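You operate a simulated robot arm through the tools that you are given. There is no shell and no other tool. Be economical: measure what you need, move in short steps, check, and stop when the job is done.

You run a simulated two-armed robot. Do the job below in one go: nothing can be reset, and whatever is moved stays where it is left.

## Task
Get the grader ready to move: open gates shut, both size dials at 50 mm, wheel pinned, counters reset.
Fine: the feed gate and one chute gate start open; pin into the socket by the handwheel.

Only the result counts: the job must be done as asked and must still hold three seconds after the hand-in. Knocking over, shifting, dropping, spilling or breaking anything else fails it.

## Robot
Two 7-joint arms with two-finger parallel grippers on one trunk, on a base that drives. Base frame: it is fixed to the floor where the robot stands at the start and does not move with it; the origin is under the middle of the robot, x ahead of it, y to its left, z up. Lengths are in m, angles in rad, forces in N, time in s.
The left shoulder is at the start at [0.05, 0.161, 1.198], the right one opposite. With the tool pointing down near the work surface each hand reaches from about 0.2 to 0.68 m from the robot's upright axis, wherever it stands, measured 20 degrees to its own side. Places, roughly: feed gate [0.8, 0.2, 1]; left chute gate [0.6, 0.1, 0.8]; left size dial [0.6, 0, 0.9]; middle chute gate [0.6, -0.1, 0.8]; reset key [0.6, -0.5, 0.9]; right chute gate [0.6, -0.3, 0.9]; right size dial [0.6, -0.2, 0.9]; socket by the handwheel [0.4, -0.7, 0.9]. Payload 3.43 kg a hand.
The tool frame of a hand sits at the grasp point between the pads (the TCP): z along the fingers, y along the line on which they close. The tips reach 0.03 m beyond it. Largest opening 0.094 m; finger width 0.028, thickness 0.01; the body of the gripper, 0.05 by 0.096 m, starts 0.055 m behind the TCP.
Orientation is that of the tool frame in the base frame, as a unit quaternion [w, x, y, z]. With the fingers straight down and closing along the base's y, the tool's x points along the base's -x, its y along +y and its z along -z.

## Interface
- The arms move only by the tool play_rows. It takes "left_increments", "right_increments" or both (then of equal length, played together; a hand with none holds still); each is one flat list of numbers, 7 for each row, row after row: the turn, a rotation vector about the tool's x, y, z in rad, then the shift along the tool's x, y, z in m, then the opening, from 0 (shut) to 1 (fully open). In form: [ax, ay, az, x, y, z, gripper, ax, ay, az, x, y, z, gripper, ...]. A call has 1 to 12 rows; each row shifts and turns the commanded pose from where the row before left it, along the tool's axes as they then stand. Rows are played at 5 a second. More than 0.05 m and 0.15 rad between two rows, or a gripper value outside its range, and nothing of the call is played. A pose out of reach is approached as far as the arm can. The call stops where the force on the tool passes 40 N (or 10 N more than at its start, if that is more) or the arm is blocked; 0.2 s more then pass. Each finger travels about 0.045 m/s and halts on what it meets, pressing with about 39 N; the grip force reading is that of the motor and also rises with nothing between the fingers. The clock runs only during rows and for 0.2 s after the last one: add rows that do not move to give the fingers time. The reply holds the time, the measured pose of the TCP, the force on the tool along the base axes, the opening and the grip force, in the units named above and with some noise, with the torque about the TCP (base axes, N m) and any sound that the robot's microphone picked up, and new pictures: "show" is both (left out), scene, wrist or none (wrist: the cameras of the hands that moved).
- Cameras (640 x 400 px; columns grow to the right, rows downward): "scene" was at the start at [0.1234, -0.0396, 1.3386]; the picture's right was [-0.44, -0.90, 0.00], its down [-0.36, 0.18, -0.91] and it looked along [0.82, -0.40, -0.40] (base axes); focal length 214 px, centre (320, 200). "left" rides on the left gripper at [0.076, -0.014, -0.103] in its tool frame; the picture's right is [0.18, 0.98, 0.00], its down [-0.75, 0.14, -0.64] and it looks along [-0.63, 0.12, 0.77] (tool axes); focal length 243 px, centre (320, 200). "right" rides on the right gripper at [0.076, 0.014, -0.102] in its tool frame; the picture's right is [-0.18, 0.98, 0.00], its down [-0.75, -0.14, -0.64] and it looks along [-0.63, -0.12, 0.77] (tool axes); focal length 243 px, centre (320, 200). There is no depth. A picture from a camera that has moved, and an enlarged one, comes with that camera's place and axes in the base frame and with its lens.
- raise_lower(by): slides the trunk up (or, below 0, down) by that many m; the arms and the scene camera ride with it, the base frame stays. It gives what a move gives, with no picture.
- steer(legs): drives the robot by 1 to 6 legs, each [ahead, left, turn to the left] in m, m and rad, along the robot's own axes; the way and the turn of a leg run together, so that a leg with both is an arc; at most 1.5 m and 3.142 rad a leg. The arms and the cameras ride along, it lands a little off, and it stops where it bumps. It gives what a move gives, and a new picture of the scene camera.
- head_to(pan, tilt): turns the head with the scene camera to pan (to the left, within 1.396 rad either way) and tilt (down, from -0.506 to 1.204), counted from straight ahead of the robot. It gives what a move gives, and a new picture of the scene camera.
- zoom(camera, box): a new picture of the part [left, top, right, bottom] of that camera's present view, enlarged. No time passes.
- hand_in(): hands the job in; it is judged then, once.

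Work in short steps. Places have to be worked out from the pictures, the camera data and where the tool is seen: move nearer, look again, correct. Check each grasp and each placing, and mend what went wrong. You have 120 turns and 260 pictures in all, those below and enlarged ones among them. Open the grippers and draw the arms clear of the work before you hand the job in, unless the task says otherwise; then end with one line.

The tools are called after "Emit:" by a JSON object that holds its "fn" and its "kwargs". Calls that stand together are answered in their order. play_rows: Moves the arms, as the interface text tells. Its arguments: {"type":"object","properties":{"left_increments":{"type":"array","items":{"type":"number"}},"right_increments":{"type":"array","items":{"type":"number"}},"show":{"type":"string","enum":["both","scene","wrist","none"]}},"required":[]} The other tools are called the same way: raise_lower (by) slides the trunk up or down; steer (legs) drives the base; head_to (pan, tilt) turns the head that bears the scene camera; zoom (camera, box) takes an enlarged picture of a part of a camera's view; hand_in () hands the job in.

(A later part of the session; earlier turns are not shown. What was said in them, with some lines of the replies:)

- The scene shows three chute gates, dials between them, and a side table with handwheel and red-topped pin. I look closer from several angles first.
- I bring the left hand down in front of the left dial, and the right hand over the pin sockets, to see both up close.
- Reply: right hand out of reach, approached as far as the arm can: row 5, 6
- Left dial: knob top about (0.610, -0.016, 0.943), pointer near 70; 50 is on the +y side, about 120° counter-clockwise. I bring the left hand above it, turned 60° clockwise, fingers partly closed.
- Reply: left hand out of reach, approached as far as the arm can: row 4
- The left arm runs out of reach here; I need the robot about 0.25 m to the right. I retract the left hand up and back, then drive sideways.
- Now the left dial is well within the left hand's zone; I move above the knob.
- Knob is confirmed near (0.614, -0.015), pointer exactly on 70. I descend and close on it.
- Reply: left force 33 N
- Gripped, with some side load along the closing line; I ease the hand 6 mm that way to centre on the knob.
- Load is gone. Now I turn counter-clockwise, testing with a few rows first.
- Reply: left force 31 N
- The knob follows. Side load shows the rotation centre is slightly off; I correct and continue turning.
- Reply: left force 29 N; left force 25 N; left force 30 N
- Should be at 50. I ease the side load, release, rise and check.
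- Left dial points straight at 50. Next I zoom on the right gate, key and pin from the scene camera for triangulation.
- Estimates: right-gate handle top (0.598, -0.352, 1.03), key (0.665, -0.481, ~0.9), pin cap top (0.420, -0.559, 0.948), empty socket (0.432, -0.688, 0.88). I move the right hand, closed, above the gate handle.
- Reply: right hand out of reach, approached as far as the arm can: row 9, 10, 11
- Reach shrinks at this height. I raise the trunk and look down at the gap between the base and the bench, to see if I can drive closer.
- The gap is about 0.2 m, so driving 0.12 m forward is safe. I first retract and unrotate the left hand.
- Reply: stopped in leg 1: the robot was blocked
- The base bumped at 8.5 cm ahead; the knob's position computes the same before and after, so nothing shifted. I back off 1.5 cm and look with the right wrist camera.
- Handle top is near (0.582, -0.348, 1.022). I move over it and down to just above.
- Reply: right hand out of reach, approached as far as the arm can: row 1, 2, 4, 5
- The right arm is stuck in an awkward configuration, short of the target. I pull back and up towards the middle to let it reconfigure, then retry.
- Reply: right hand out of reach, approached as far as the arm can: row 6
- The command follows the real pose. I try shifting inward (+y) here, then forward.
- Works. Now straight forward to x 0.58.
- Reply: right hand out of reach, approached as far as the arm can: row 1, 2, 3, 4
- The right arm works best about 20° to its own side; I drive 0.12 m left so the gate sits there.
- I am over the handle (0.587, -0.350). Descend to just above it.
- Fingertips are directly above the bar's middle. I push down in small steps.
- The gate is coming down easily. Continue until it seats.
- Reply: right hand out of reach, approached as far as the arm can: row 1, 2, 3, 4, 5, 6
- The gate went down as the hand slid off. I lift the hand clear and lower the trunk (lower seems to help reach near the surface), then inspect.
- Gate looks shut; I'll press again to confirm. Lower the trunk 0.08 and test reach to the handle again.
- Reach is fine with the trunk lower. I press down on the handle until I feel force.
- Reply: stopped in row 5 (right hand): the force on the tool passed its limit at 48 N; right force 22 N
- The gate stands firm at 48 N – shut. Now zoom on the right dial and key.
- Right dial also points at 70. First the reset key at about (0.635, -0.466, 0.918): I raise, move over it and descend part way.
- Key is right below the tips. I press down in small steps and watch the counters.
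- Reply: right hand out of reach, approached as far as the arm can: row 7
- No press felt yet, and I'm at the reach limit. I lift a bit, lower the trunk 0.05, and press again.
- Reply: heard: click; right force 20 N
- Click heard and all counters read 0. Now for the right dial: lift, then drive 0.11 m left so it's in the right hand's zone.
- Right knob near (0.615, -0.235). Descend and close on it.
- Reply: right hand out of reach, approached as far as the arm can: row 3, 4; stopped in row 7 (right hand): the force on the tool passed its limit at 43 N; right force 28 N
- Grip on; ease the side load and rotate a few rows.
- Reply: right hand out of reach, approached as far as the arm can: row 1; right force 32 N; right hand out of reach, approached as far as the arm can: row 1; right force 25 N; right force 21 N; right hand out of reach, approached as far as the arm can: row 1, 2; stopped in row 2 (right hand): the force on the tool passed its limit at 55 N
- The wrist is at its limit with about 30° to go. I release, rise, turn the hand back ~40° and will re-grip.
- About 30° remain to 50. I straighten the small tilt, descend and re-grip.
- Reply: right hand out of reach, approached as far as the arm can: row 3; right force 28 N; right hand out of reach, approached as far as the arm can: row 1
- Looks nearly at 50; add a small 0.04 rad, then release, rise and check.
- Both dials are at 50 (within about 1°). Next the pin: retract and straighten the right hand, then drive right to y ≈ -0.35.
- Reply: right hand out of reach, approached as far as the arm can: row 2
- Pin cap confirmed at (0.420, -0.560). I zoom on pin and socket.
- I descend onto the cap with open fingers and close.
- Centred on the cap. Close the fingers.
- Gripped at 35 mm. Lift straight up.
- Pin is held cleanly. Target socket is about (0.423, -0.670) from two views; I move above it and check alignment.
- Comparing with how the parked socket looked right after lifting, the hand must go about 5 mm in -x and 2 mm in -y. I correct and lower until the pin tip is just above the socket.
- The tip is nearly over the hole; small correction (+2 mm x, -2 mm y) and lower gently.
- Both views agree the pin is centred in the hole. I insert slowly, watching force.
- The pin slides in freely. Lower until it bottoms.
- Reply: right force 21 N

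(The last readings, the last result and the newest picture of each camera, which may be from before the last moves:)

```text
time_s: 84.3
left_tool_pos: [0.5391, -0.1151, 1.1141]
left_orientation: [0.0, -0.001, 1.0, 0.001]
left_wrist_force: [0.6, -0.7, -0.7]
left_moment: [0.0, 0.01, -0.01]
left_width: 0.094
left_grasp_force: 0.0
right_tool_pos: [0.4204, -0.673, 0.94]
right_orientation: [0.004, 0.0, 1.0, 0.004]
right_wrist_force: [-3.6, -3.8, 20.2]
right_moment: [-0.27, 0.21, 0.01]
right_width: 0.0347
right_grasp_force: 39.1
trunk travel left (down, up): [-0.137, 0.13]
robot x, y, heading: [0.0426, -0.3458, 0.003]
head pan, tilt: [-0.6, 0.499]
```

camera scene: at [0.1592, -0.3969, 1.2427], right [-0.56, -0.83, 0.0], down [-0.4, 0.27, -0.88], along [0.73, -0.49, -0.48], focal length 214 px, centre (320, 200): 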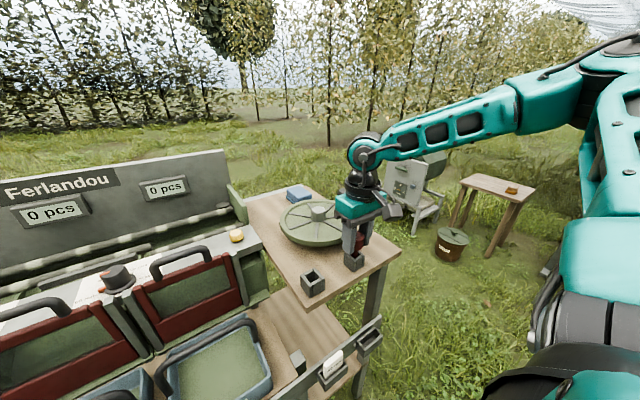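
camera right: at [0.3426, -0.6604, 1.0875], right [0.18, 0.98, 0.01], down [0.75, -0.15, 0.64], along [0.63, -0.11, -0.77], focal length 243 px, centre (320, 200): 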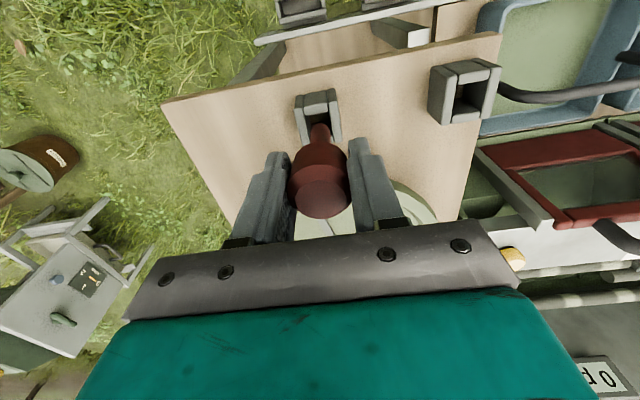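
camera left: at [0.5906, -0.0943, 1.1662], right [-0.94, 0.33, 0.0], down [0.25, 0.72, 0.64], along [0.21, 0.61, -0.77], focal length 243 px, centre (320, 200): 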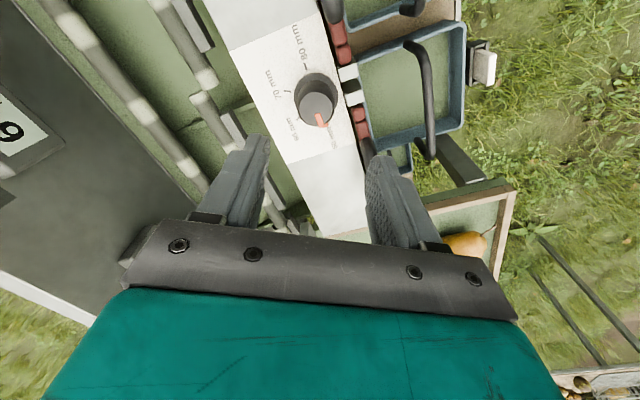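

It bottoms at the same height as when parked (20 N). Release and rise straight up.

Emit:
{"fn": "play_rows", "kwargs": {"right_increments": [0, 0, 0, 0, 0, -0.003, 0, 0, 0, 0, 0, 0, 0, 0.6, 0, 0, 0, 0, 0, 0, 1, 0, 0, 0, 0, 0, 0, 1, 0, 0, 0, 0, 0, 0, 1, 0, 0, 0, 0, 0, -0.02, 1, 0, 0, 0, 0, 0, -0.04, 1, 0, 0, 0, 0, 0, -0.04, 1, 0, 0, 0, 0, 0, -0.04, 1], "show": "both"}}

Emit:
{"fn": "zoom", "kwargs": {"camera": "scene", "box": [320, 220, 400, 280]}}

```text
time_s: 86.3
left_tool_pos: [0.5388, -0.1156, 1.1143]
left_orientation: [0.0, -0.001, 1.0, 0.0]
left_wrist_force: [-0.5, 0.1, 0.1]
left_moment: [0.0, 0.01, -0.02]
left_width: 0.094
left_grasp_force: 0.1
right_tool_pos: [0.4212, -0.6737, 1.0812]
right_orientation: [0.001, -0.002, 1.0, 0.006]
right_wrist_force: [0.6, -0.3, 0.0]
right_moment: [0.02, -0.02, 0.01]
right_width: 0.094
right_grasp_force: 0.1
trunk travel left (down, up): [-0.137, 0.13]
robot x, y, heading: [0.0422, -0.3477, 0.001]
head pan, tilt: [-0.6, 0.499]
camera scene: at [0.1589, -0.3966, 1.2427], right [-0.56, -0.83, 0.0], down [-0.4, 0.27, -0.88], along [0.73, -0.49, -0.48], focal length 214 px, centre (320, 200)
camera right: at [0.3447, -0.6623, 1.1848], right [0.18, 0.98, 0.01], down [0.75, -0.15, 0.64], along [0.63, -0.11, -0.77], focal length 243 px, centre (320, 200)
```

scene: 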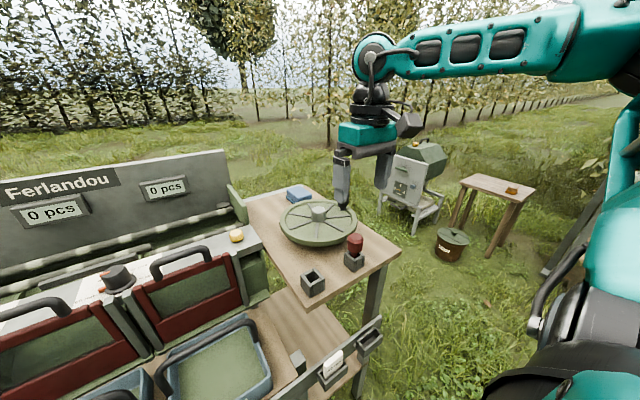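
right: 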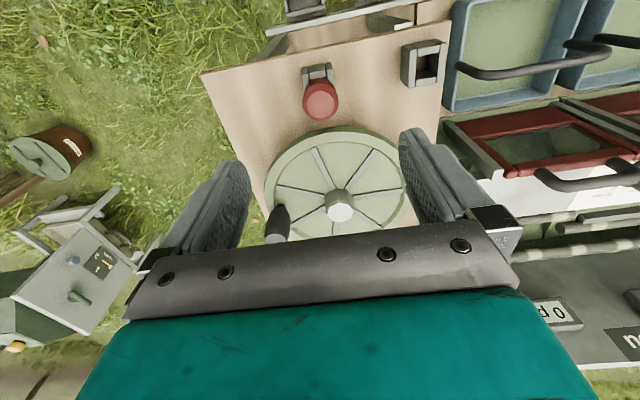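

```text
6.67 times, centred on (360, 250) of scene
camera zoom: at [0.1589, -0.3966, 1.2427], right [-0.56, -0.83, 0.0], down [-0.4, 0.27, -0.88], along [0.73, -0.49, -0.48], focal length 1430 px, centre (53, -133)
```

zoom: 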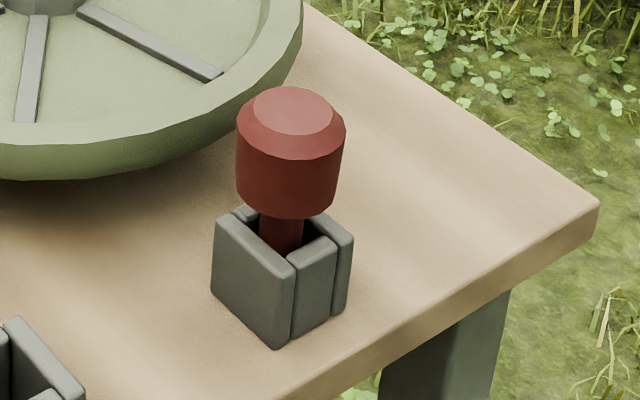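

Pin seated. Now the feed gate with the left hand: drive 0.29 m left and 0.025 m ahead, and look at it.

Emit:
{"fn": "play_rows", "kwargs": {"right_increments": [0, 0, 0, 0.03, 0, -0.03, 1, 0, 0, 0, 0.03, 0, -0.02, 1], "show": "none"}}

Emit:
{"fn": "steer", "kwargs": {"legs": [[0, 0.29, 0], [0.022, 0, 0]]}}

Emit:
{"fn": "raise_lower", "kwargs": {"by": 0.13}}

Emit:
{"fn": "head_to", "kwargs": {"pan": 0.3, "tilt": 0.4}}

Emit:
{"fn": "zoom", "kwargs": {"camera": "left", "box": [0, 0, 640, 400]}}

```text
time_s: 86.9
left_tool_pos: [0.5405, -0.1158, 1.1131]
left_orientation: [0.0, -0.003, 1.0, 0.001]
left_wrist_force: [0.5, 0.5, 1.0]
left_moment: [0.01, 0.02, 0.04]
left_width: 0.0941
left_grasp_force: 0.0
right_tool_pos: [0.3593, -0.6754, 1.1306]
right_orientation: [0.002, -0.003, 1.0, 0.005]
right_wrist_force: [0.8, 0.5, 0.2]
right_moment: [-0.03, -0.04, -0.04]
right_width: 0.0939
right_grasp_force: 0.1
trunk travel left (down, up): [-0.137, 0.13]
robot x, y, heading: [0.0407, -0.3459, 0.003]
head pan, tilt: [-0.6, 0.499]
```

```text
time_s: 90.5
left_tool_pos: [0.5624, 0.1778, 1.1138]
left_orientation: [-0.001, -0.002, 1.0, 0.0]
left_wrist_force: [0.4, -0.2, -0.6]
left_moment: [-0.04, 0.02, 0.0]
left_width: 0.0939
left_grasp_force: 0.0
right_tool_pos: [0.3829, -0.3824, 1.1297]
right_orientation: [0.0, -0.001, 1.0, 0.006]
right_wrist_force: [0.5, -0.4, 0.1]
right_moment: [0.02, 0.03, -0.02]
right_width: 0.0939
right_grasp_force: 0.1
trunk travel left (down, up): [-0.137, 0.13]
robot x, y, heading: [0.0677, -0.0545, 0.004]
head pan, tilt: [-0.6, 0.499]
camera scene: at [0.1808, -0.1038, 1.2426], right [-0.56, -0.83, 0.0], down [-0.4, 0.27, -0.88], along [0.73, -0.49, -0.48], focal length 214 px, centre (320, 200)
```

scene: 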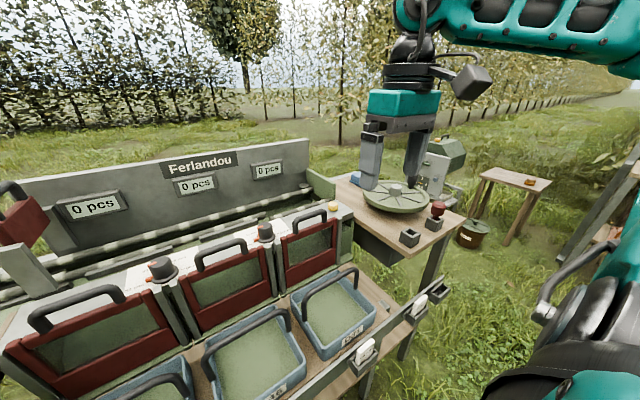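

```text
time_s: 92.0
left_tool_pos: [0.561, 0.178, 1.2429]
left_orientation: [-0.001, -0.002, 1.0, 0.001]
left_wrist_force: [0.2, 0.4, 0.6]
left_moment: [0.02, -0.05, 0.0]
left_width: 0.0938
left_grasp_force: 0.1
right_tool_pos: [0.3826, -0.3824, 1.2605]
right_orientation: [0.0, -0.002, 1.0, 0.006]
right_wrist_force: [-0.6, 0.7, 0.7]
right_moment: [-0.02, 0.0, -0.02]
right_width: 0.094
right_grasp_force: 0.0
trunk travel left (down, up): [-0.267, 0.0]
robot x, y, heading: [0.0612, -0.057, 0.007]
head pan, tilt: [-0.6, 0.499]
```

```text
time_s: 93.2
left_tool_pos: [0.5605, 0.1769, 1.2439]
left_orientation: [-0.001, -0.001, 1.0, 0.001]
left_wrist_force: [-0.5, 0.1, -0.1]
left_moment: [0.01, 0.0, -0.01]
left_width: 0.0942
left_grasp_force: 0.1
right_tool_pos: [0.382, -0.3821, 1.26]
right_orientation: [0.001, -0.002, 1.0, 0.007]
right_wrist_force: [-0.2, 0.6, -0.1]
right_moment: [-0.01, -0.03, 0.01]
right_width: 0.0938
right_grasp_force: 0.1
trunk travel left (down, up): [-0.267, 0.0]
robot x, y, heading: [0.0655, -0.0545, 0.005]
head pan, tilt: [0.3, 0.4]
camera scene: at [0.1931, -0.0251, 1.3818], right [0.3, -0.95, 0.0], down [-0.37, -0.12, -0.92], along [0.88, 0.28, -0.39], focal length 214 px, centre (320, 200)
```

scene: 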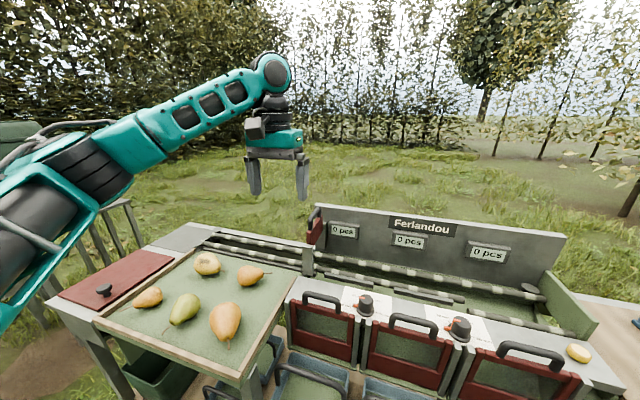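

```text
1.00 times, centred on (320, 200) of left (not enlarged: the box is as wide or as high as the picture)
camera zoom: at [0.4841, 0.1631, 1.3475], right [-0.19, 0.98, 0.0], down [0.75, 0.14, 0.64], along [0.63, 0.12, -0.77], focal length 243 px, centre (320, 200)
```

zoom: 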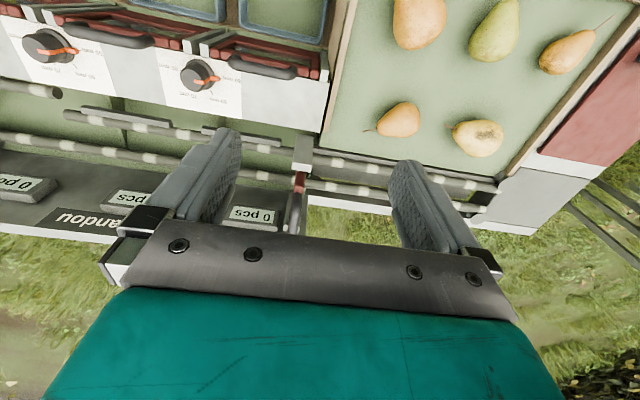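

Emit:
{"fn": "zoom", "kwargs": {"camera": "scene", "box": [270, 190, 366, 280]}}

Emit:
{"fn": "zoom", "kwargs": {"camera": "left", "box": [240, 110, 400, 240]}}

```text
4.44 times, centred on (318, 235) of scene
camera zoom: at [0.1931, -0.0251, 1.3818], right [0.3, -0.95, 0.0], down [-0.37, -0.12, -0.92], along [0.88, 0.28, -0.39], focal length 953 px, centre (329, 44)
```

zoom: 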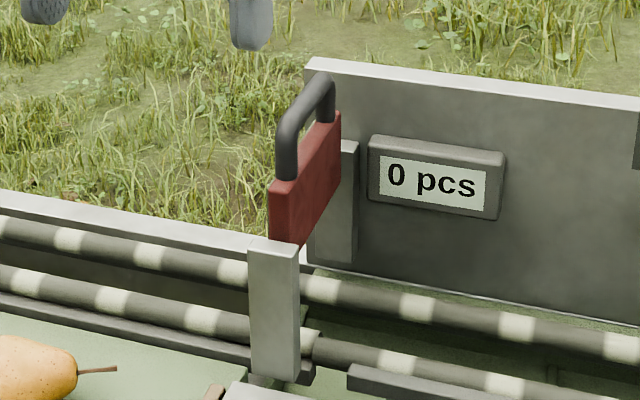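

```text
3.08 times, centred on (320, 175) of left
camera zoom: at [0.4841, 0.1631, 1.3475], right [-0.19, 0.98, 0.0], down [0.75, 0.14, 0.64], along [0.63, 0.12, -0.77], focal length 746 px, centre (320, 277)
```

zoom: 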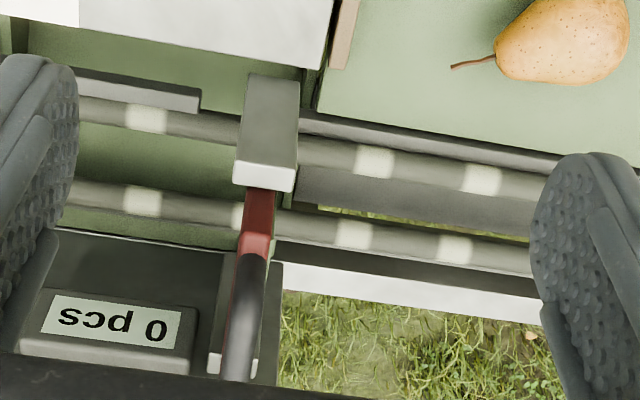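

The feed-gate handle runs along x from about 0.745 to 0.814 at y 0.178, top z ≈ 1.08. I tilt the left hand forward about 43° (for reach) with closed fingers.

Emit:
{"fn": "play_rows", "kwargs": {"left_increments": [0, -0.15, 0, 0, 0, 0, 0.5, 0, -0.15, 0, 0, 0, 0, 0, 0, -0.15, 0, 0, 0, 0, 0, 0, -0.15, 0, 0, 0, 0, 0, 0, -0.15, 0, 0, 0, 0, 0, 0, 0, 0, -0.0292, 0, 0.0272, 0, 0, 0, 0, -0.0292, 0, 0.0272, 0, 0, 0, 0, 0, 0, 0, 0], "show": "both"}}

```text
time_s: 95.0
left_tool_pos: [0.6395, 0.1782, 1.2429]
left_orientation: [0.366, -0.002, 0.931, 0.002]
left_wrist_force: [-0.4, -0.3, 0.3]
left_moment: [0.05, -0.01, -0.03]
left_width: 0.0
left_grasp_force: 32.7
right_tool_pos: [0.3825, -0.382, 1.2607]
right_orientation: [0.001, -0.001, 1.0, 0.005]
right_wrist_force: [-0.5, 0.2, 0.1]
right_moment: [0.01, -0.04, 0.01]
right_width: 0.0937
right_grasp_force: 0.1
trunk travel left (down, up): [-0.267, 0.0]
robot x, y, heading: [0.0663, -0.056, 0.003]
head pan, tilt: [0.3, 0.4]
camera scene: at [0.1928, -0.0249, 1.3819], right [0.3, -0.95, 0.0], down [-0.37, -0.12, -0.92], along [0.88, 0.28, -0.39], focal length 214 px, centre (320, 200)
camera left: at [0.5154, 0.1633, 1.2674], right [-0.14, 0.98, -0.12], down [0.11, 0.14, 0.98], along [0.98, 0.12, -0.13], focal length 243 px, centre (320, 200)
```

scene: 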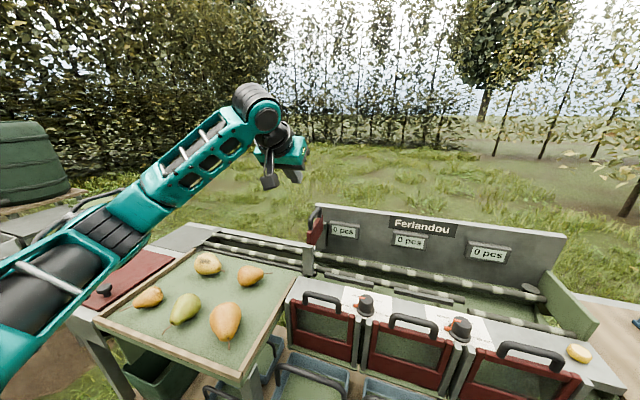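
left: 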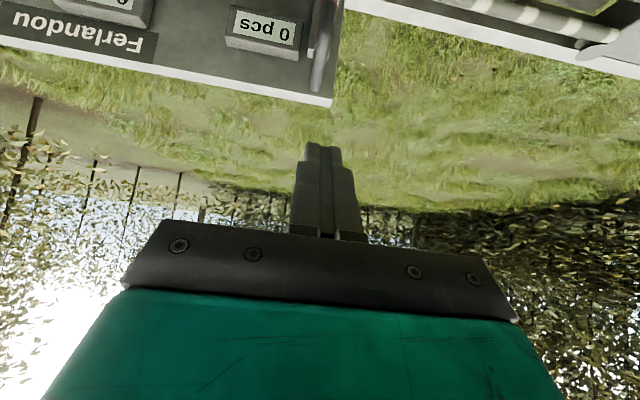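

Move forward and down so that the tip is about 4 cm above the handle.

Emit:
{"fn": "play_rows", "kwargs": {"left_increments": [0, 0, 0, -0.0048, 0, 0.035, 0, 0, 0, 0, -0.0048, 0, 0.035, 0, 0, 0, 0, -0.0048, 0, 0.035, 0, 0, 0, 0, -0.0048, 0, 0.035, 0, 0, 0, 0, 0, 0, 0, 0], "show": "both"}}

Emit:
{"fn": "zoom", "kwargs": {"camera": "scene", "box": [270, 160, 398, 280]}}

```text
time_s: 96.2
left_tool_pos: [0.7498, 0.1789, 1.1542]
left_orientation: [0.366, -0.002, 0.931, 0.001]
left_wrist_force: [0.0, -0.4, 0.2]
left_moment: [-0.01, -0.01, 0.01]
left_width: 0.0
left_grasp_force: 32.6
right_tool_pos: [0.3817, -0.3817, 1.2603]
right_orientation: [0.001, -0.002, 1.0, 0.006]
right_wrist_force: [-0.1, 0.5, 0.1]
right_moment: [0.01, 0.02, 0.01]
right_width: 0.094
right_grasp_force: 0.1
trunk travel left (down, up): [-0.267, 0.0]
robot x, y, heading: [0.0652, -0.0547, 0.008]
head pan, tilt: [0.3, 0.4]
camera scene: at [0.1928, -0.0249, 1.3819], right [0.3, -0.95, 0.0], down [-0.37, -0.12, -0.92], along [0.88, 0.28, -0.39], focal length 214 px, centre (320, 200)
camera left: at [0.624, 0.1643, 1.1783], right [-0.14, 0.98, -0.12], down [0.11, 0.14, 0.98], along [0.98, 0.12, -0.13], focal length 243 px, centre (320, 200)
```

scene: 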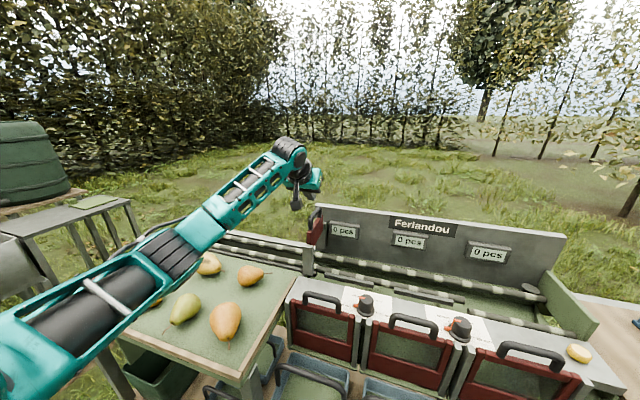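
left: 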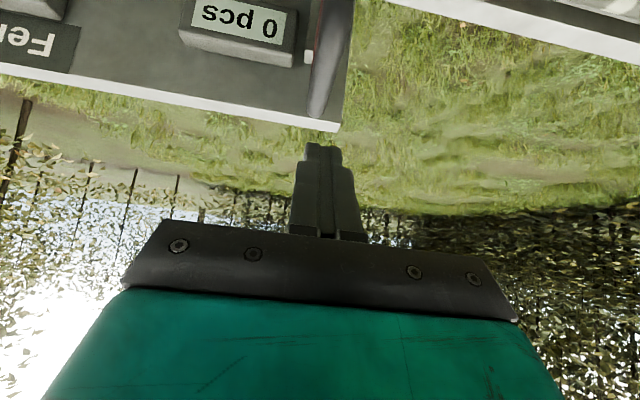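

```text
3.33 times, centred on (334, 220) of scene
camera zoom: at [0.1928, -0.0249, 1.3819], right [0.3, -0.95, 0.0], down [-0.37, -0.12, -0.92], along [0.88, 0.28, -0.39], focal length 715 px, centre (273, 133)
```

zoom: 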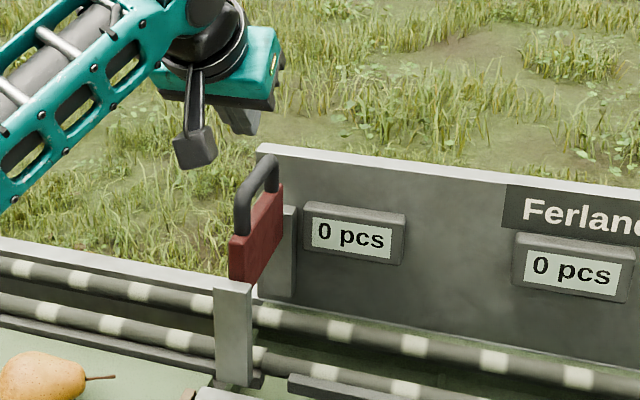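

Aligned with the handle. Push straight down step by step.

Emit:
{"fn": "play_rows", "kwargs": {"left_increments": [0, 0, 0, 0.0102, -0.001, 0.011, 0, 0, 0, 0, 0.0102, 0, 0.011, 0, 0, 0, 0, 0.0102, 0, 0.011, 0, 0, 0, 0, 0.0102, 0, 0.011, 0, 0, 0, 0, 0.0102, 0, 0.011, 0], "show": "both"}}

Emit:
{"fn": "zoom", "kwargs": {"camera": "scene", "box": [270, 160, 398, 280]}}

```text
time_s: 97.4
left_tool_pos: [0.7474, 0.1779, 1.0777]
left_orientation: [0.364, -0.002, 0.931, 0.002]
left_wrist_force: [0.3, -0.1, 0.9]
left_moment: [0.01, 0.03, 0.02]
left_width: 0.0001
left_grasp_force: 33.2
right_tool_pos: [0.3826, -0.3827, 1.2603]
right_orientation: [0.001, -0.001, 1.0, 0.006]
right_wrist_force: [-0.4, 0.4, -0.3]
right_moment: [-0.01, -0.02, 0.01]
right_width: 0.094
right_grasp_force: 0.1
trunk travel left (down, up): [-0.267, 0.0]
robot x, y, heading: [0.0641, -0.0548, 0.0]
head pan, tilt: [0.3, 0.4]
camera scene: at [0.1931, -0.0251, 1.3818], right [0.3, -0.95, 0.0], down [-0.37, -0.12, -0.92], along [0.88, 0.28, -0.39], focal length 214 px, centre (320, 200)
camera left: at [0.6231, 0.1628, 1.1018], right [-0.14, 0.98, -0.12], down [0.12, 0.14, 0.98], along [0.98, 0.12, -0.13], focal length 243 px, centre (320, 200)
```

scene: 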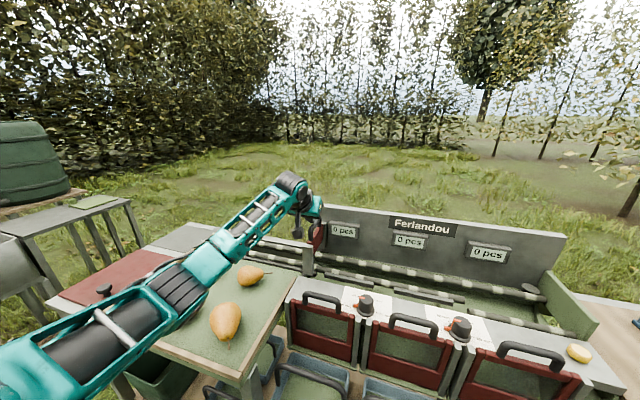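
left: 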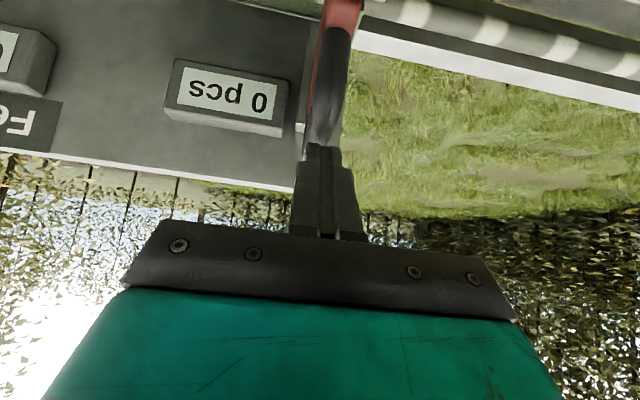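

```text
3.33 times, centred on (334, 220) of scene
camera zoom: at [0.1931, -0.0251, 1.3818], right [0.3, -0.95, 0.0], down [-0.37, -0.12, -0.92], along [0.88, 0.28, -0.39], focal length 715 px, centre (273, 133)
```

zoom: 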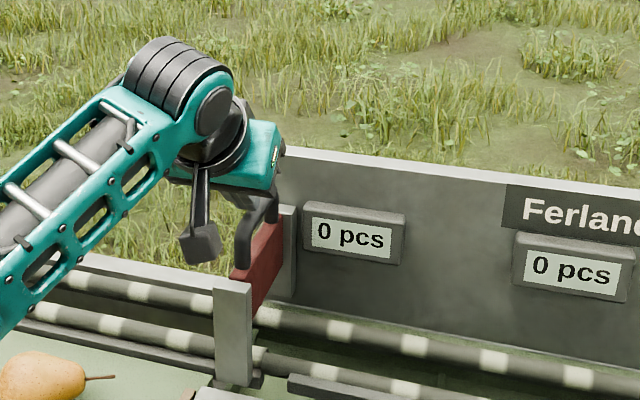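

The feed gate is going down. Continue until it seats.

Emit:
{"fn": "play_rows", "kwargs": {"left_increments": [0, 0, 0, 0.0082, 0, 0.0088, 0, 0, 0, 0, 0.0082, 0, 0.0088, 0, 0, 0, 0, 0.0082, 0, 0.0088, 0, 0, 0, 0, 0.0082, 0, 0.0088, 0, 0, 0, 0, 0.0068, 0, 0.0073, 0, 0, 0, 0, 0.0068, 0, 0.0073, 0], "show": "both"}}

Emit:
{"fn": "zoom", "kwargs": {"camera": "scene", "box": [270, 180, 366, 270]}}

```text
time_s: 98.7
left_tool_pos: [0.7542, 0.1783, 1.0395]
left_orientation: [0.382, -0.002, 0.924, -0.001]
left_wrist_force: [-9.0, 1.0, 18.3]
left_moment: [-0.09, -0.24, -0.04]
left_width: 0.0002
left_grasp_force: 32.7
right_tool_pos: [0.3802, -0.3817, 1.2599]
right_orientation: [0.001, -0.003, 1.0, 0.006]
right_wrist_force: [0.9, 0.2, 0.5]
right_moment: [0.01, 0.0, 0.01]
right_width: 0.0942
right_grasp_force: 0.0
trunk travel left (down, up): [-0.267, 0.0]
robot x, y, heading: [0.0659, -0.0512, 0.01]
head pan, tilt: [0.3, 0.4]
stopped in row 6 (left hand): the force on the tool passed its limit at 43 N (the readings are from after the stop); the commanded pose is now the measured one
camera scene: at [0.1915, -0.025, 1.3818], right [0.3, -0.95, 0.0], down [-0.37, -0.12, -0.92], along [0.88, 0.28, -0.39], focal length 214 px, centre (320, 200)
camera left: at [0.627, 0.1638, 1.059], right [-0.13, 0.98, -0.13], down [0.08, 0.14, 0.99], along [0.99, 0.12, -0.09], focal length 243 px, centre (320, 200)
```

scene: 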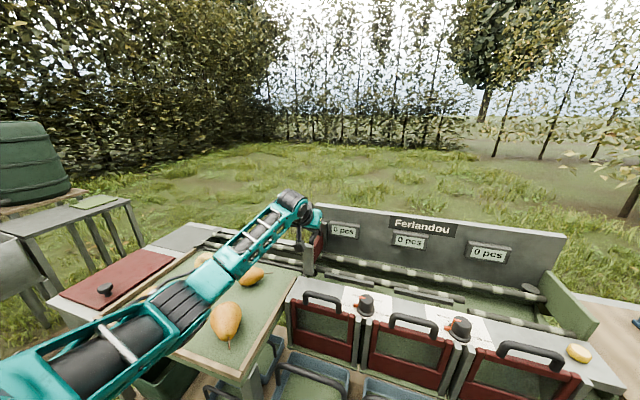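
left: 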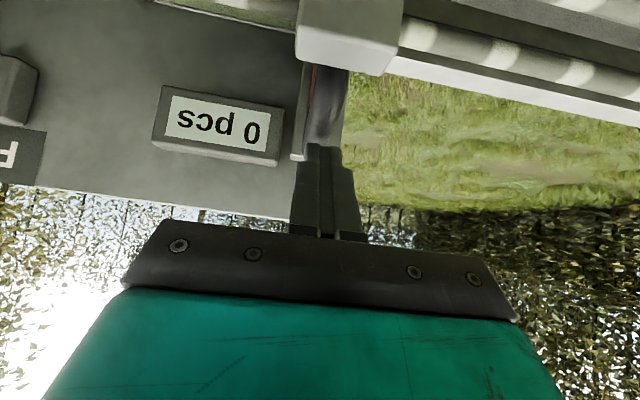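

```text
4.44 times, centred on (318, 225) of scene
camera zoom: at [0.1915, -0.025, 1.3818], right [0.3, -0.95, 0.0], down [-0.37, -0.12, -0.92], along [0.88, 0.28, -0.39], focal length 953 px, centre (329, 89)
```

zoom: 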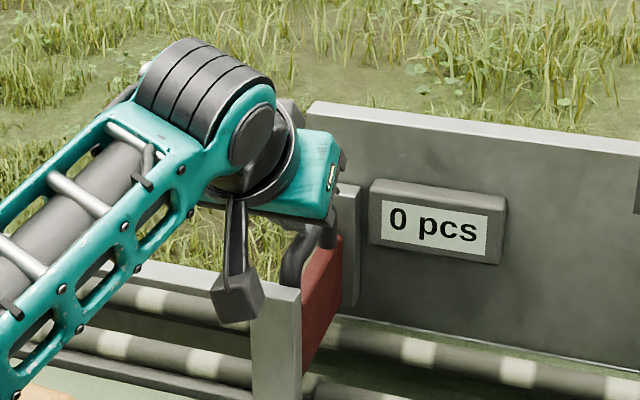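

Solid stop at 43 N. I lift the hand up and back to inspect the gate.

Emit:
{"fn": "play_rows", "kwargs": {"left_increments": [0, 0, 0, -0.0204, 0, -0.022, 0, 0, 0, 0, -0.0204, 0, -0.022, 0, 0, 0, 0, -0.0204, 0, -0.022, 0, 0, 0, 0, -0.0204, 0, -0.022, 0, 0, 0, 0, 0, 0, -0.04, 0, 0, 0, 0, 0, 0, -0.04, 0], "show": "scene"}}

Emit:
{"fn": "zoom", "kwargs": {"camera": "scene", "box": [280, 200, 360, 275]}}

Emit:
{"fn": "zoom", "kwargs": {"camera": "left", "box": [200, 0, 440, 150]}}

```text
time_s: 100.1
left_tool_pos: [0.6946, 0.1772, 1.2109]
left_orientation: [0.378, -0.002, 0.926, 0.0]
left_wrist_force: [0.3, -1.1, -0.4]
left_moment: [0.01, 0.02, 0.01]
left_width: 0.0
left_grasp_force: 33.3
right_tool_pos: [0.383, -0.3815, 1.2603]
right_orientation: [0.001, -0.002, 1.0, 0.006]
right_wrist_force: [0.1, -0.1, 0.0]
right_moment: [0.02, 0.01, 0.01]
right_width: 0.0939
right_grasp_force: 0.0
trunk travel left (down, up): [-0.267, 0.0]
robot x, y, heading: [0.0655, -0.0509, 0.008]
head pan, tilt: [0.3, 0.4]
camera scene: at [0.1925, -0.0251, 1.3819], right [0.3, -0.95, 0.0], down [-0.37, -0.12, -0.92], along [0.88, 0.28, -0.39], focal length 214 px, centre (320, 200)
```

scene: 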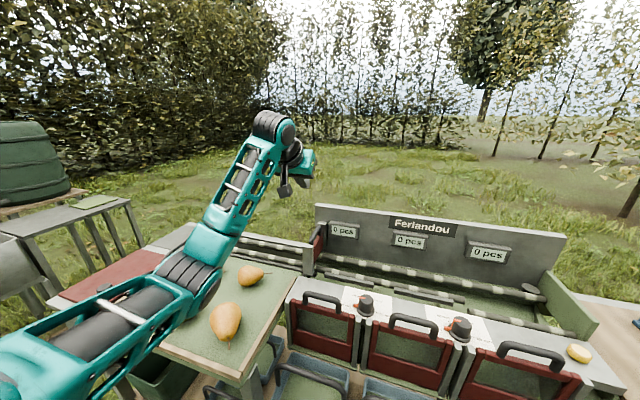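

```text
5.33 times, centred on (320, 238) of scene
camera zoom: at [0.1925, -0.0251, 1.3819], right [0.3, -0.95, 0.0], down [-0.37, -0.12, -0.92], along [0.88, 0.28, -0.39], focal length 1144 px, centre (320, 0)
```

zoom: 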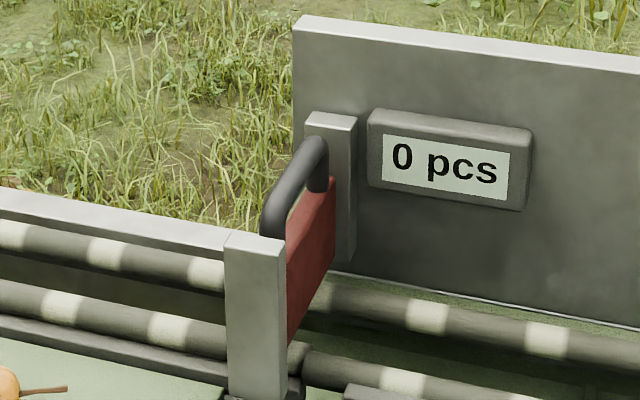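

```text
2.67 times, centred on (320, 75) of left
camera zoom: at [0.5676, 0.1629, 1.2321], right [-0.13, 0.98, -0.13], down [0.09, 0.14, 0.99], along [0.99, 0.12, -0.1], focal length 647 px, centre (320, 533)
```

zoom: 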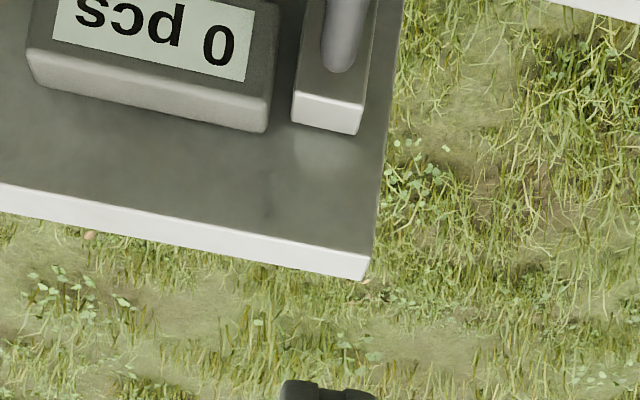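

Feed gate is down between its posts. I withdraw the left arm, open the gripper, and take a final overview.

Emit:
{"fn": "play_rows", "kwargs": {"left_increments": [0, 0, 0, 0.0292, 0, -0.0272, 0, 0, 0, 0, 0.0292, 0, -0.0272, 0, 0, 0, 0, 0.0292, 0, -0.0272, 0.5, 0, 0, 0, 0.0292, 0, -0.0272, 1, 0, 0.15, 0, 0, 0, 0, 1, 0, 0.15, 0, 0, 0, 0, 1, 0, 0.15, 0, 0, 0, 0, 1, 0, 0.15, 0, 0, 0, 0, 1, 0, 0.15, 0, 0, 0, 0, 1, 0, 0, 0, 0, 0, 0, 1], "show": "none"}}

Emit:
{"fn": "steer", "kwargs": {"legs": [[-0.06, 0, 0], [0, -0.1, 0]]}}

Emit:
{"fn": "head_to", "kwargs": {"pan": -0.25, "tilt": 0.6}}

Emit:
{"fn": "zoom", "kwargs": {"camera": "left", "box": [0, 0, 640, 400]}}

```text
time_s: 102.3
left_tool_pos: [0.5344, 0.1773, 1.2088]
left_orientation: [0.012, -0.001, 1.0, -0.001]
left_wrist_force: [0.3, 0.2, -0.3]
left_moment: [0.0, -0.01, -0.04]
left_width: 0.0939
left_grasp_force: 0.0
right_tool_pos: [0.3812, -0.3818, 1.26]
right_orientation: [0.001, -0.003, 1.0, 0.007]
right_wrist_force: [0.3, 0.3, 0.8]
right_moment: [-0.02, 0.01, 0.0]
right_width: 0.0939
right_grasp_force: 0.1
trunk travel left (down, up): [-0.267, 0.0]
robot x, y, heading: [0.0646, -0.0482, 0.004]
head pan, tilt: [0.3, 0.4]
```

```text
time_s: 104.4
left_tool_pos: [0.4739, 0.0771, 1.2074]
left_orientation: [0.013, -0.002, 1.0, -0.001]
left_wrist_force: [0.2, -0.9, 0.1]
left_moment: [0.03, -0.01, 0.01]
left_width: 0.094
left_grasp_force: 0.1
right_tool_pos: [0.321, -0.4827, 1.2608]
right_orientation: [0.001, -0.003, 1.0, 0.005]
right_wrist_force: [0.1, 0.4, 0.0]
right_moment: [0.01, -0.03, 0.01]
right_width: 0.094
right_grasp_force: 0.1
trunk travel left (down, up): [-0.267, 0.0]
robot x, y, heading: [0.003, -0.1545, 0.007]
head pan, tilt: [0.3, 0.4]
camera scene: at [0.1333, -0.1248, 1.3818], right [0.3, -0.95, 0.0], down [-0.37, -0.12, -0.92], along [0.88, 0.28, -0.39], focal length 214 px, centre (320, 200)
```

scene: 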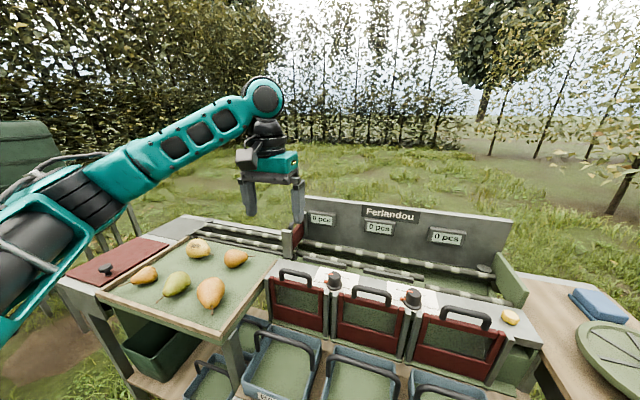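

```text
time_s: 105.3
left_tool_pos: [0.4751, 0.0782, 1.2074]
left_orientation: [0.013, -0.001, 1.0, -0.001]
left_wrist_force: [0.6, 0.6, 0.0]
left_moment: [-0.01, -0.01, -0.03]
left_width: 0.0942
left_grasp_force: 0.1
right_tool_pos: [0.3225, -0.482, 1.2601]
right_orientation: [0.001, -0.003, 1.0, 0.007]
right_wrist_force: [0.4, 0.4, -0.1]
right_moment: [0.0, 0.0, 0.02]
right_width: 0.0939
right_grasp_force: 0.1
trunk travel left (down, up): [-0.267, 0.0]
robot x, y, heading: [0.0058, -0.1531, 0.001]
head pan, tilt: [-0.25, 0.6]
camera scene: at [0.1306, -0.1736, 1.3636], right [-0.24, -0.97, 0.0], down [-0.55, 0.14, -0.83], along [0.8, -0.2, -0.56], focal length 214 px, centre (320, 200)
```

scene: 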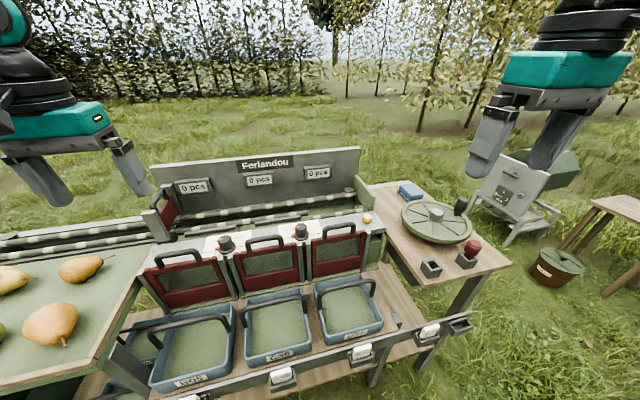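

```text
1.00 times, centred on (320, 200) of left (not enlarged: the box is as wide or as high as the picture)
camera zoom: at [0.3957, 0.0639, 1.3088], right [-0.19, 0.98, -0.01], down [0.74, 0.14, 0.66], along [0.65, 0.12, -0.75], focal length 243 px, centre (320, 200)
```

zoom: 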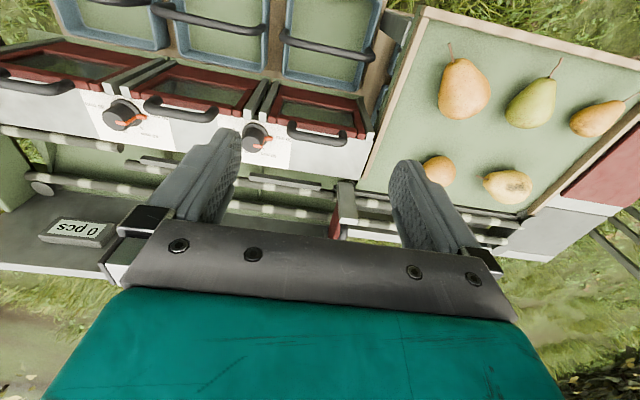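

Final close look at gates and dials from here.

Emit:
{"fn": "zoom", "kwargs": {"camera": "scene", "box": [135, 210, 391, 330]}}

Emit:
{"fn": "zoom", "kwargs": {"camera": "left", "box": [220, 100, 316, 160]}}

Emit:
{"fn": "zoom", "kwargs": {"camera": "scene", "box": [140, 165, 236, 255]}}

```text
2.50 times, centred on (263, 270) of scene
camera zoom: at [0.1306, -0.1736, 1.3636], right [-0.24, -0.97, 0.0], down [-0.55, 0.14, -0.83], along [0.8, -0.2, -0.56], focal length 536 px, centre (462, 25)
```

zoom: 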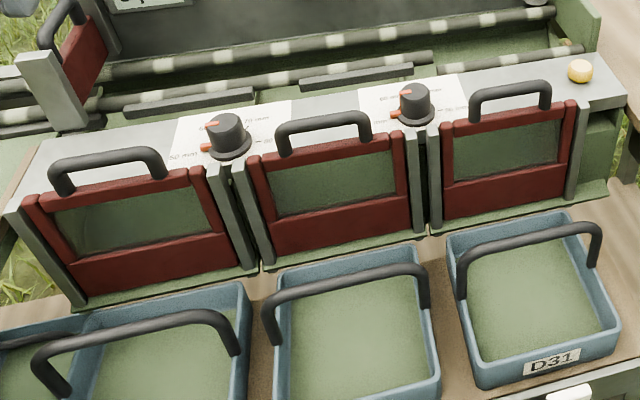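

```text
6.67 times, centred on (268, 130) of left
camera zoom: at [0.3957, 0.0639, 1.3088], right [-0.19, 0.98, -0.01], down [0.74, 0.14, 0.66], along [0.65, 0.12, -0.75], focal length 1618 px, centre (667, 667)
```

zoom: 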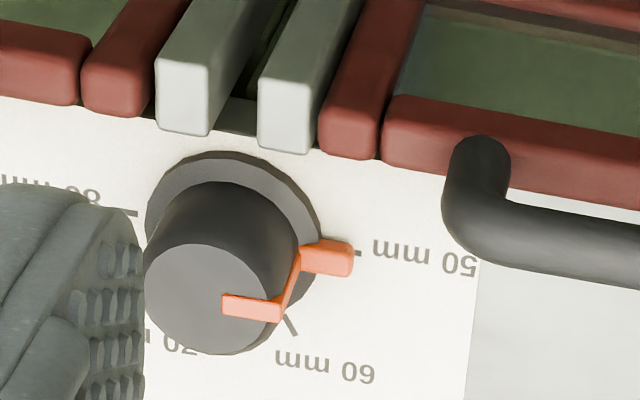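

```text
4.44 times, centred on (188, 210) of scene
camera zoom: at [0.1306, -0.1736, 1.3636], right [-0.24, -0.97, 0.0], down [-0.55, 0.14, -0.83], along [0.8, -0.2, -0.56], focal length 953 px, centre (907, 156)
```

zoom: 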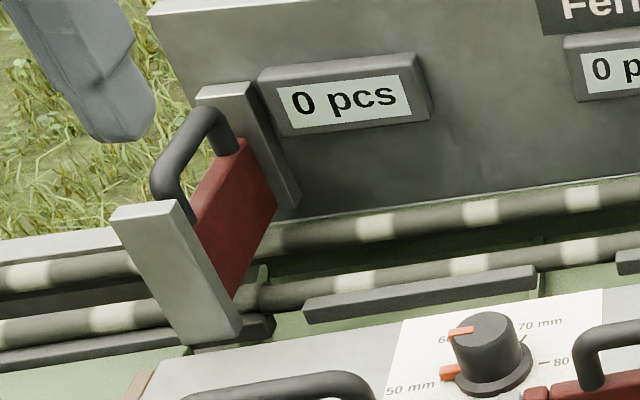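

All three chute gates match, the feed gate is down, both dials point to 50, the counters read 0, the pin is seated, and both hands are open and clear. Handing in.

Emit:
{"fn": "hand_in", "kwargs": {}}

```text
The job is handed in.
```

The grader is ready to move: the feed gate and the open right chute gate are shut, both size dials are at 50 mm, the wheel pin is in the socket by the handwheel, and all counters read 0. While I was repositioning, the base bumped something in front of it once, probably the bench; nothing appeared to shift.
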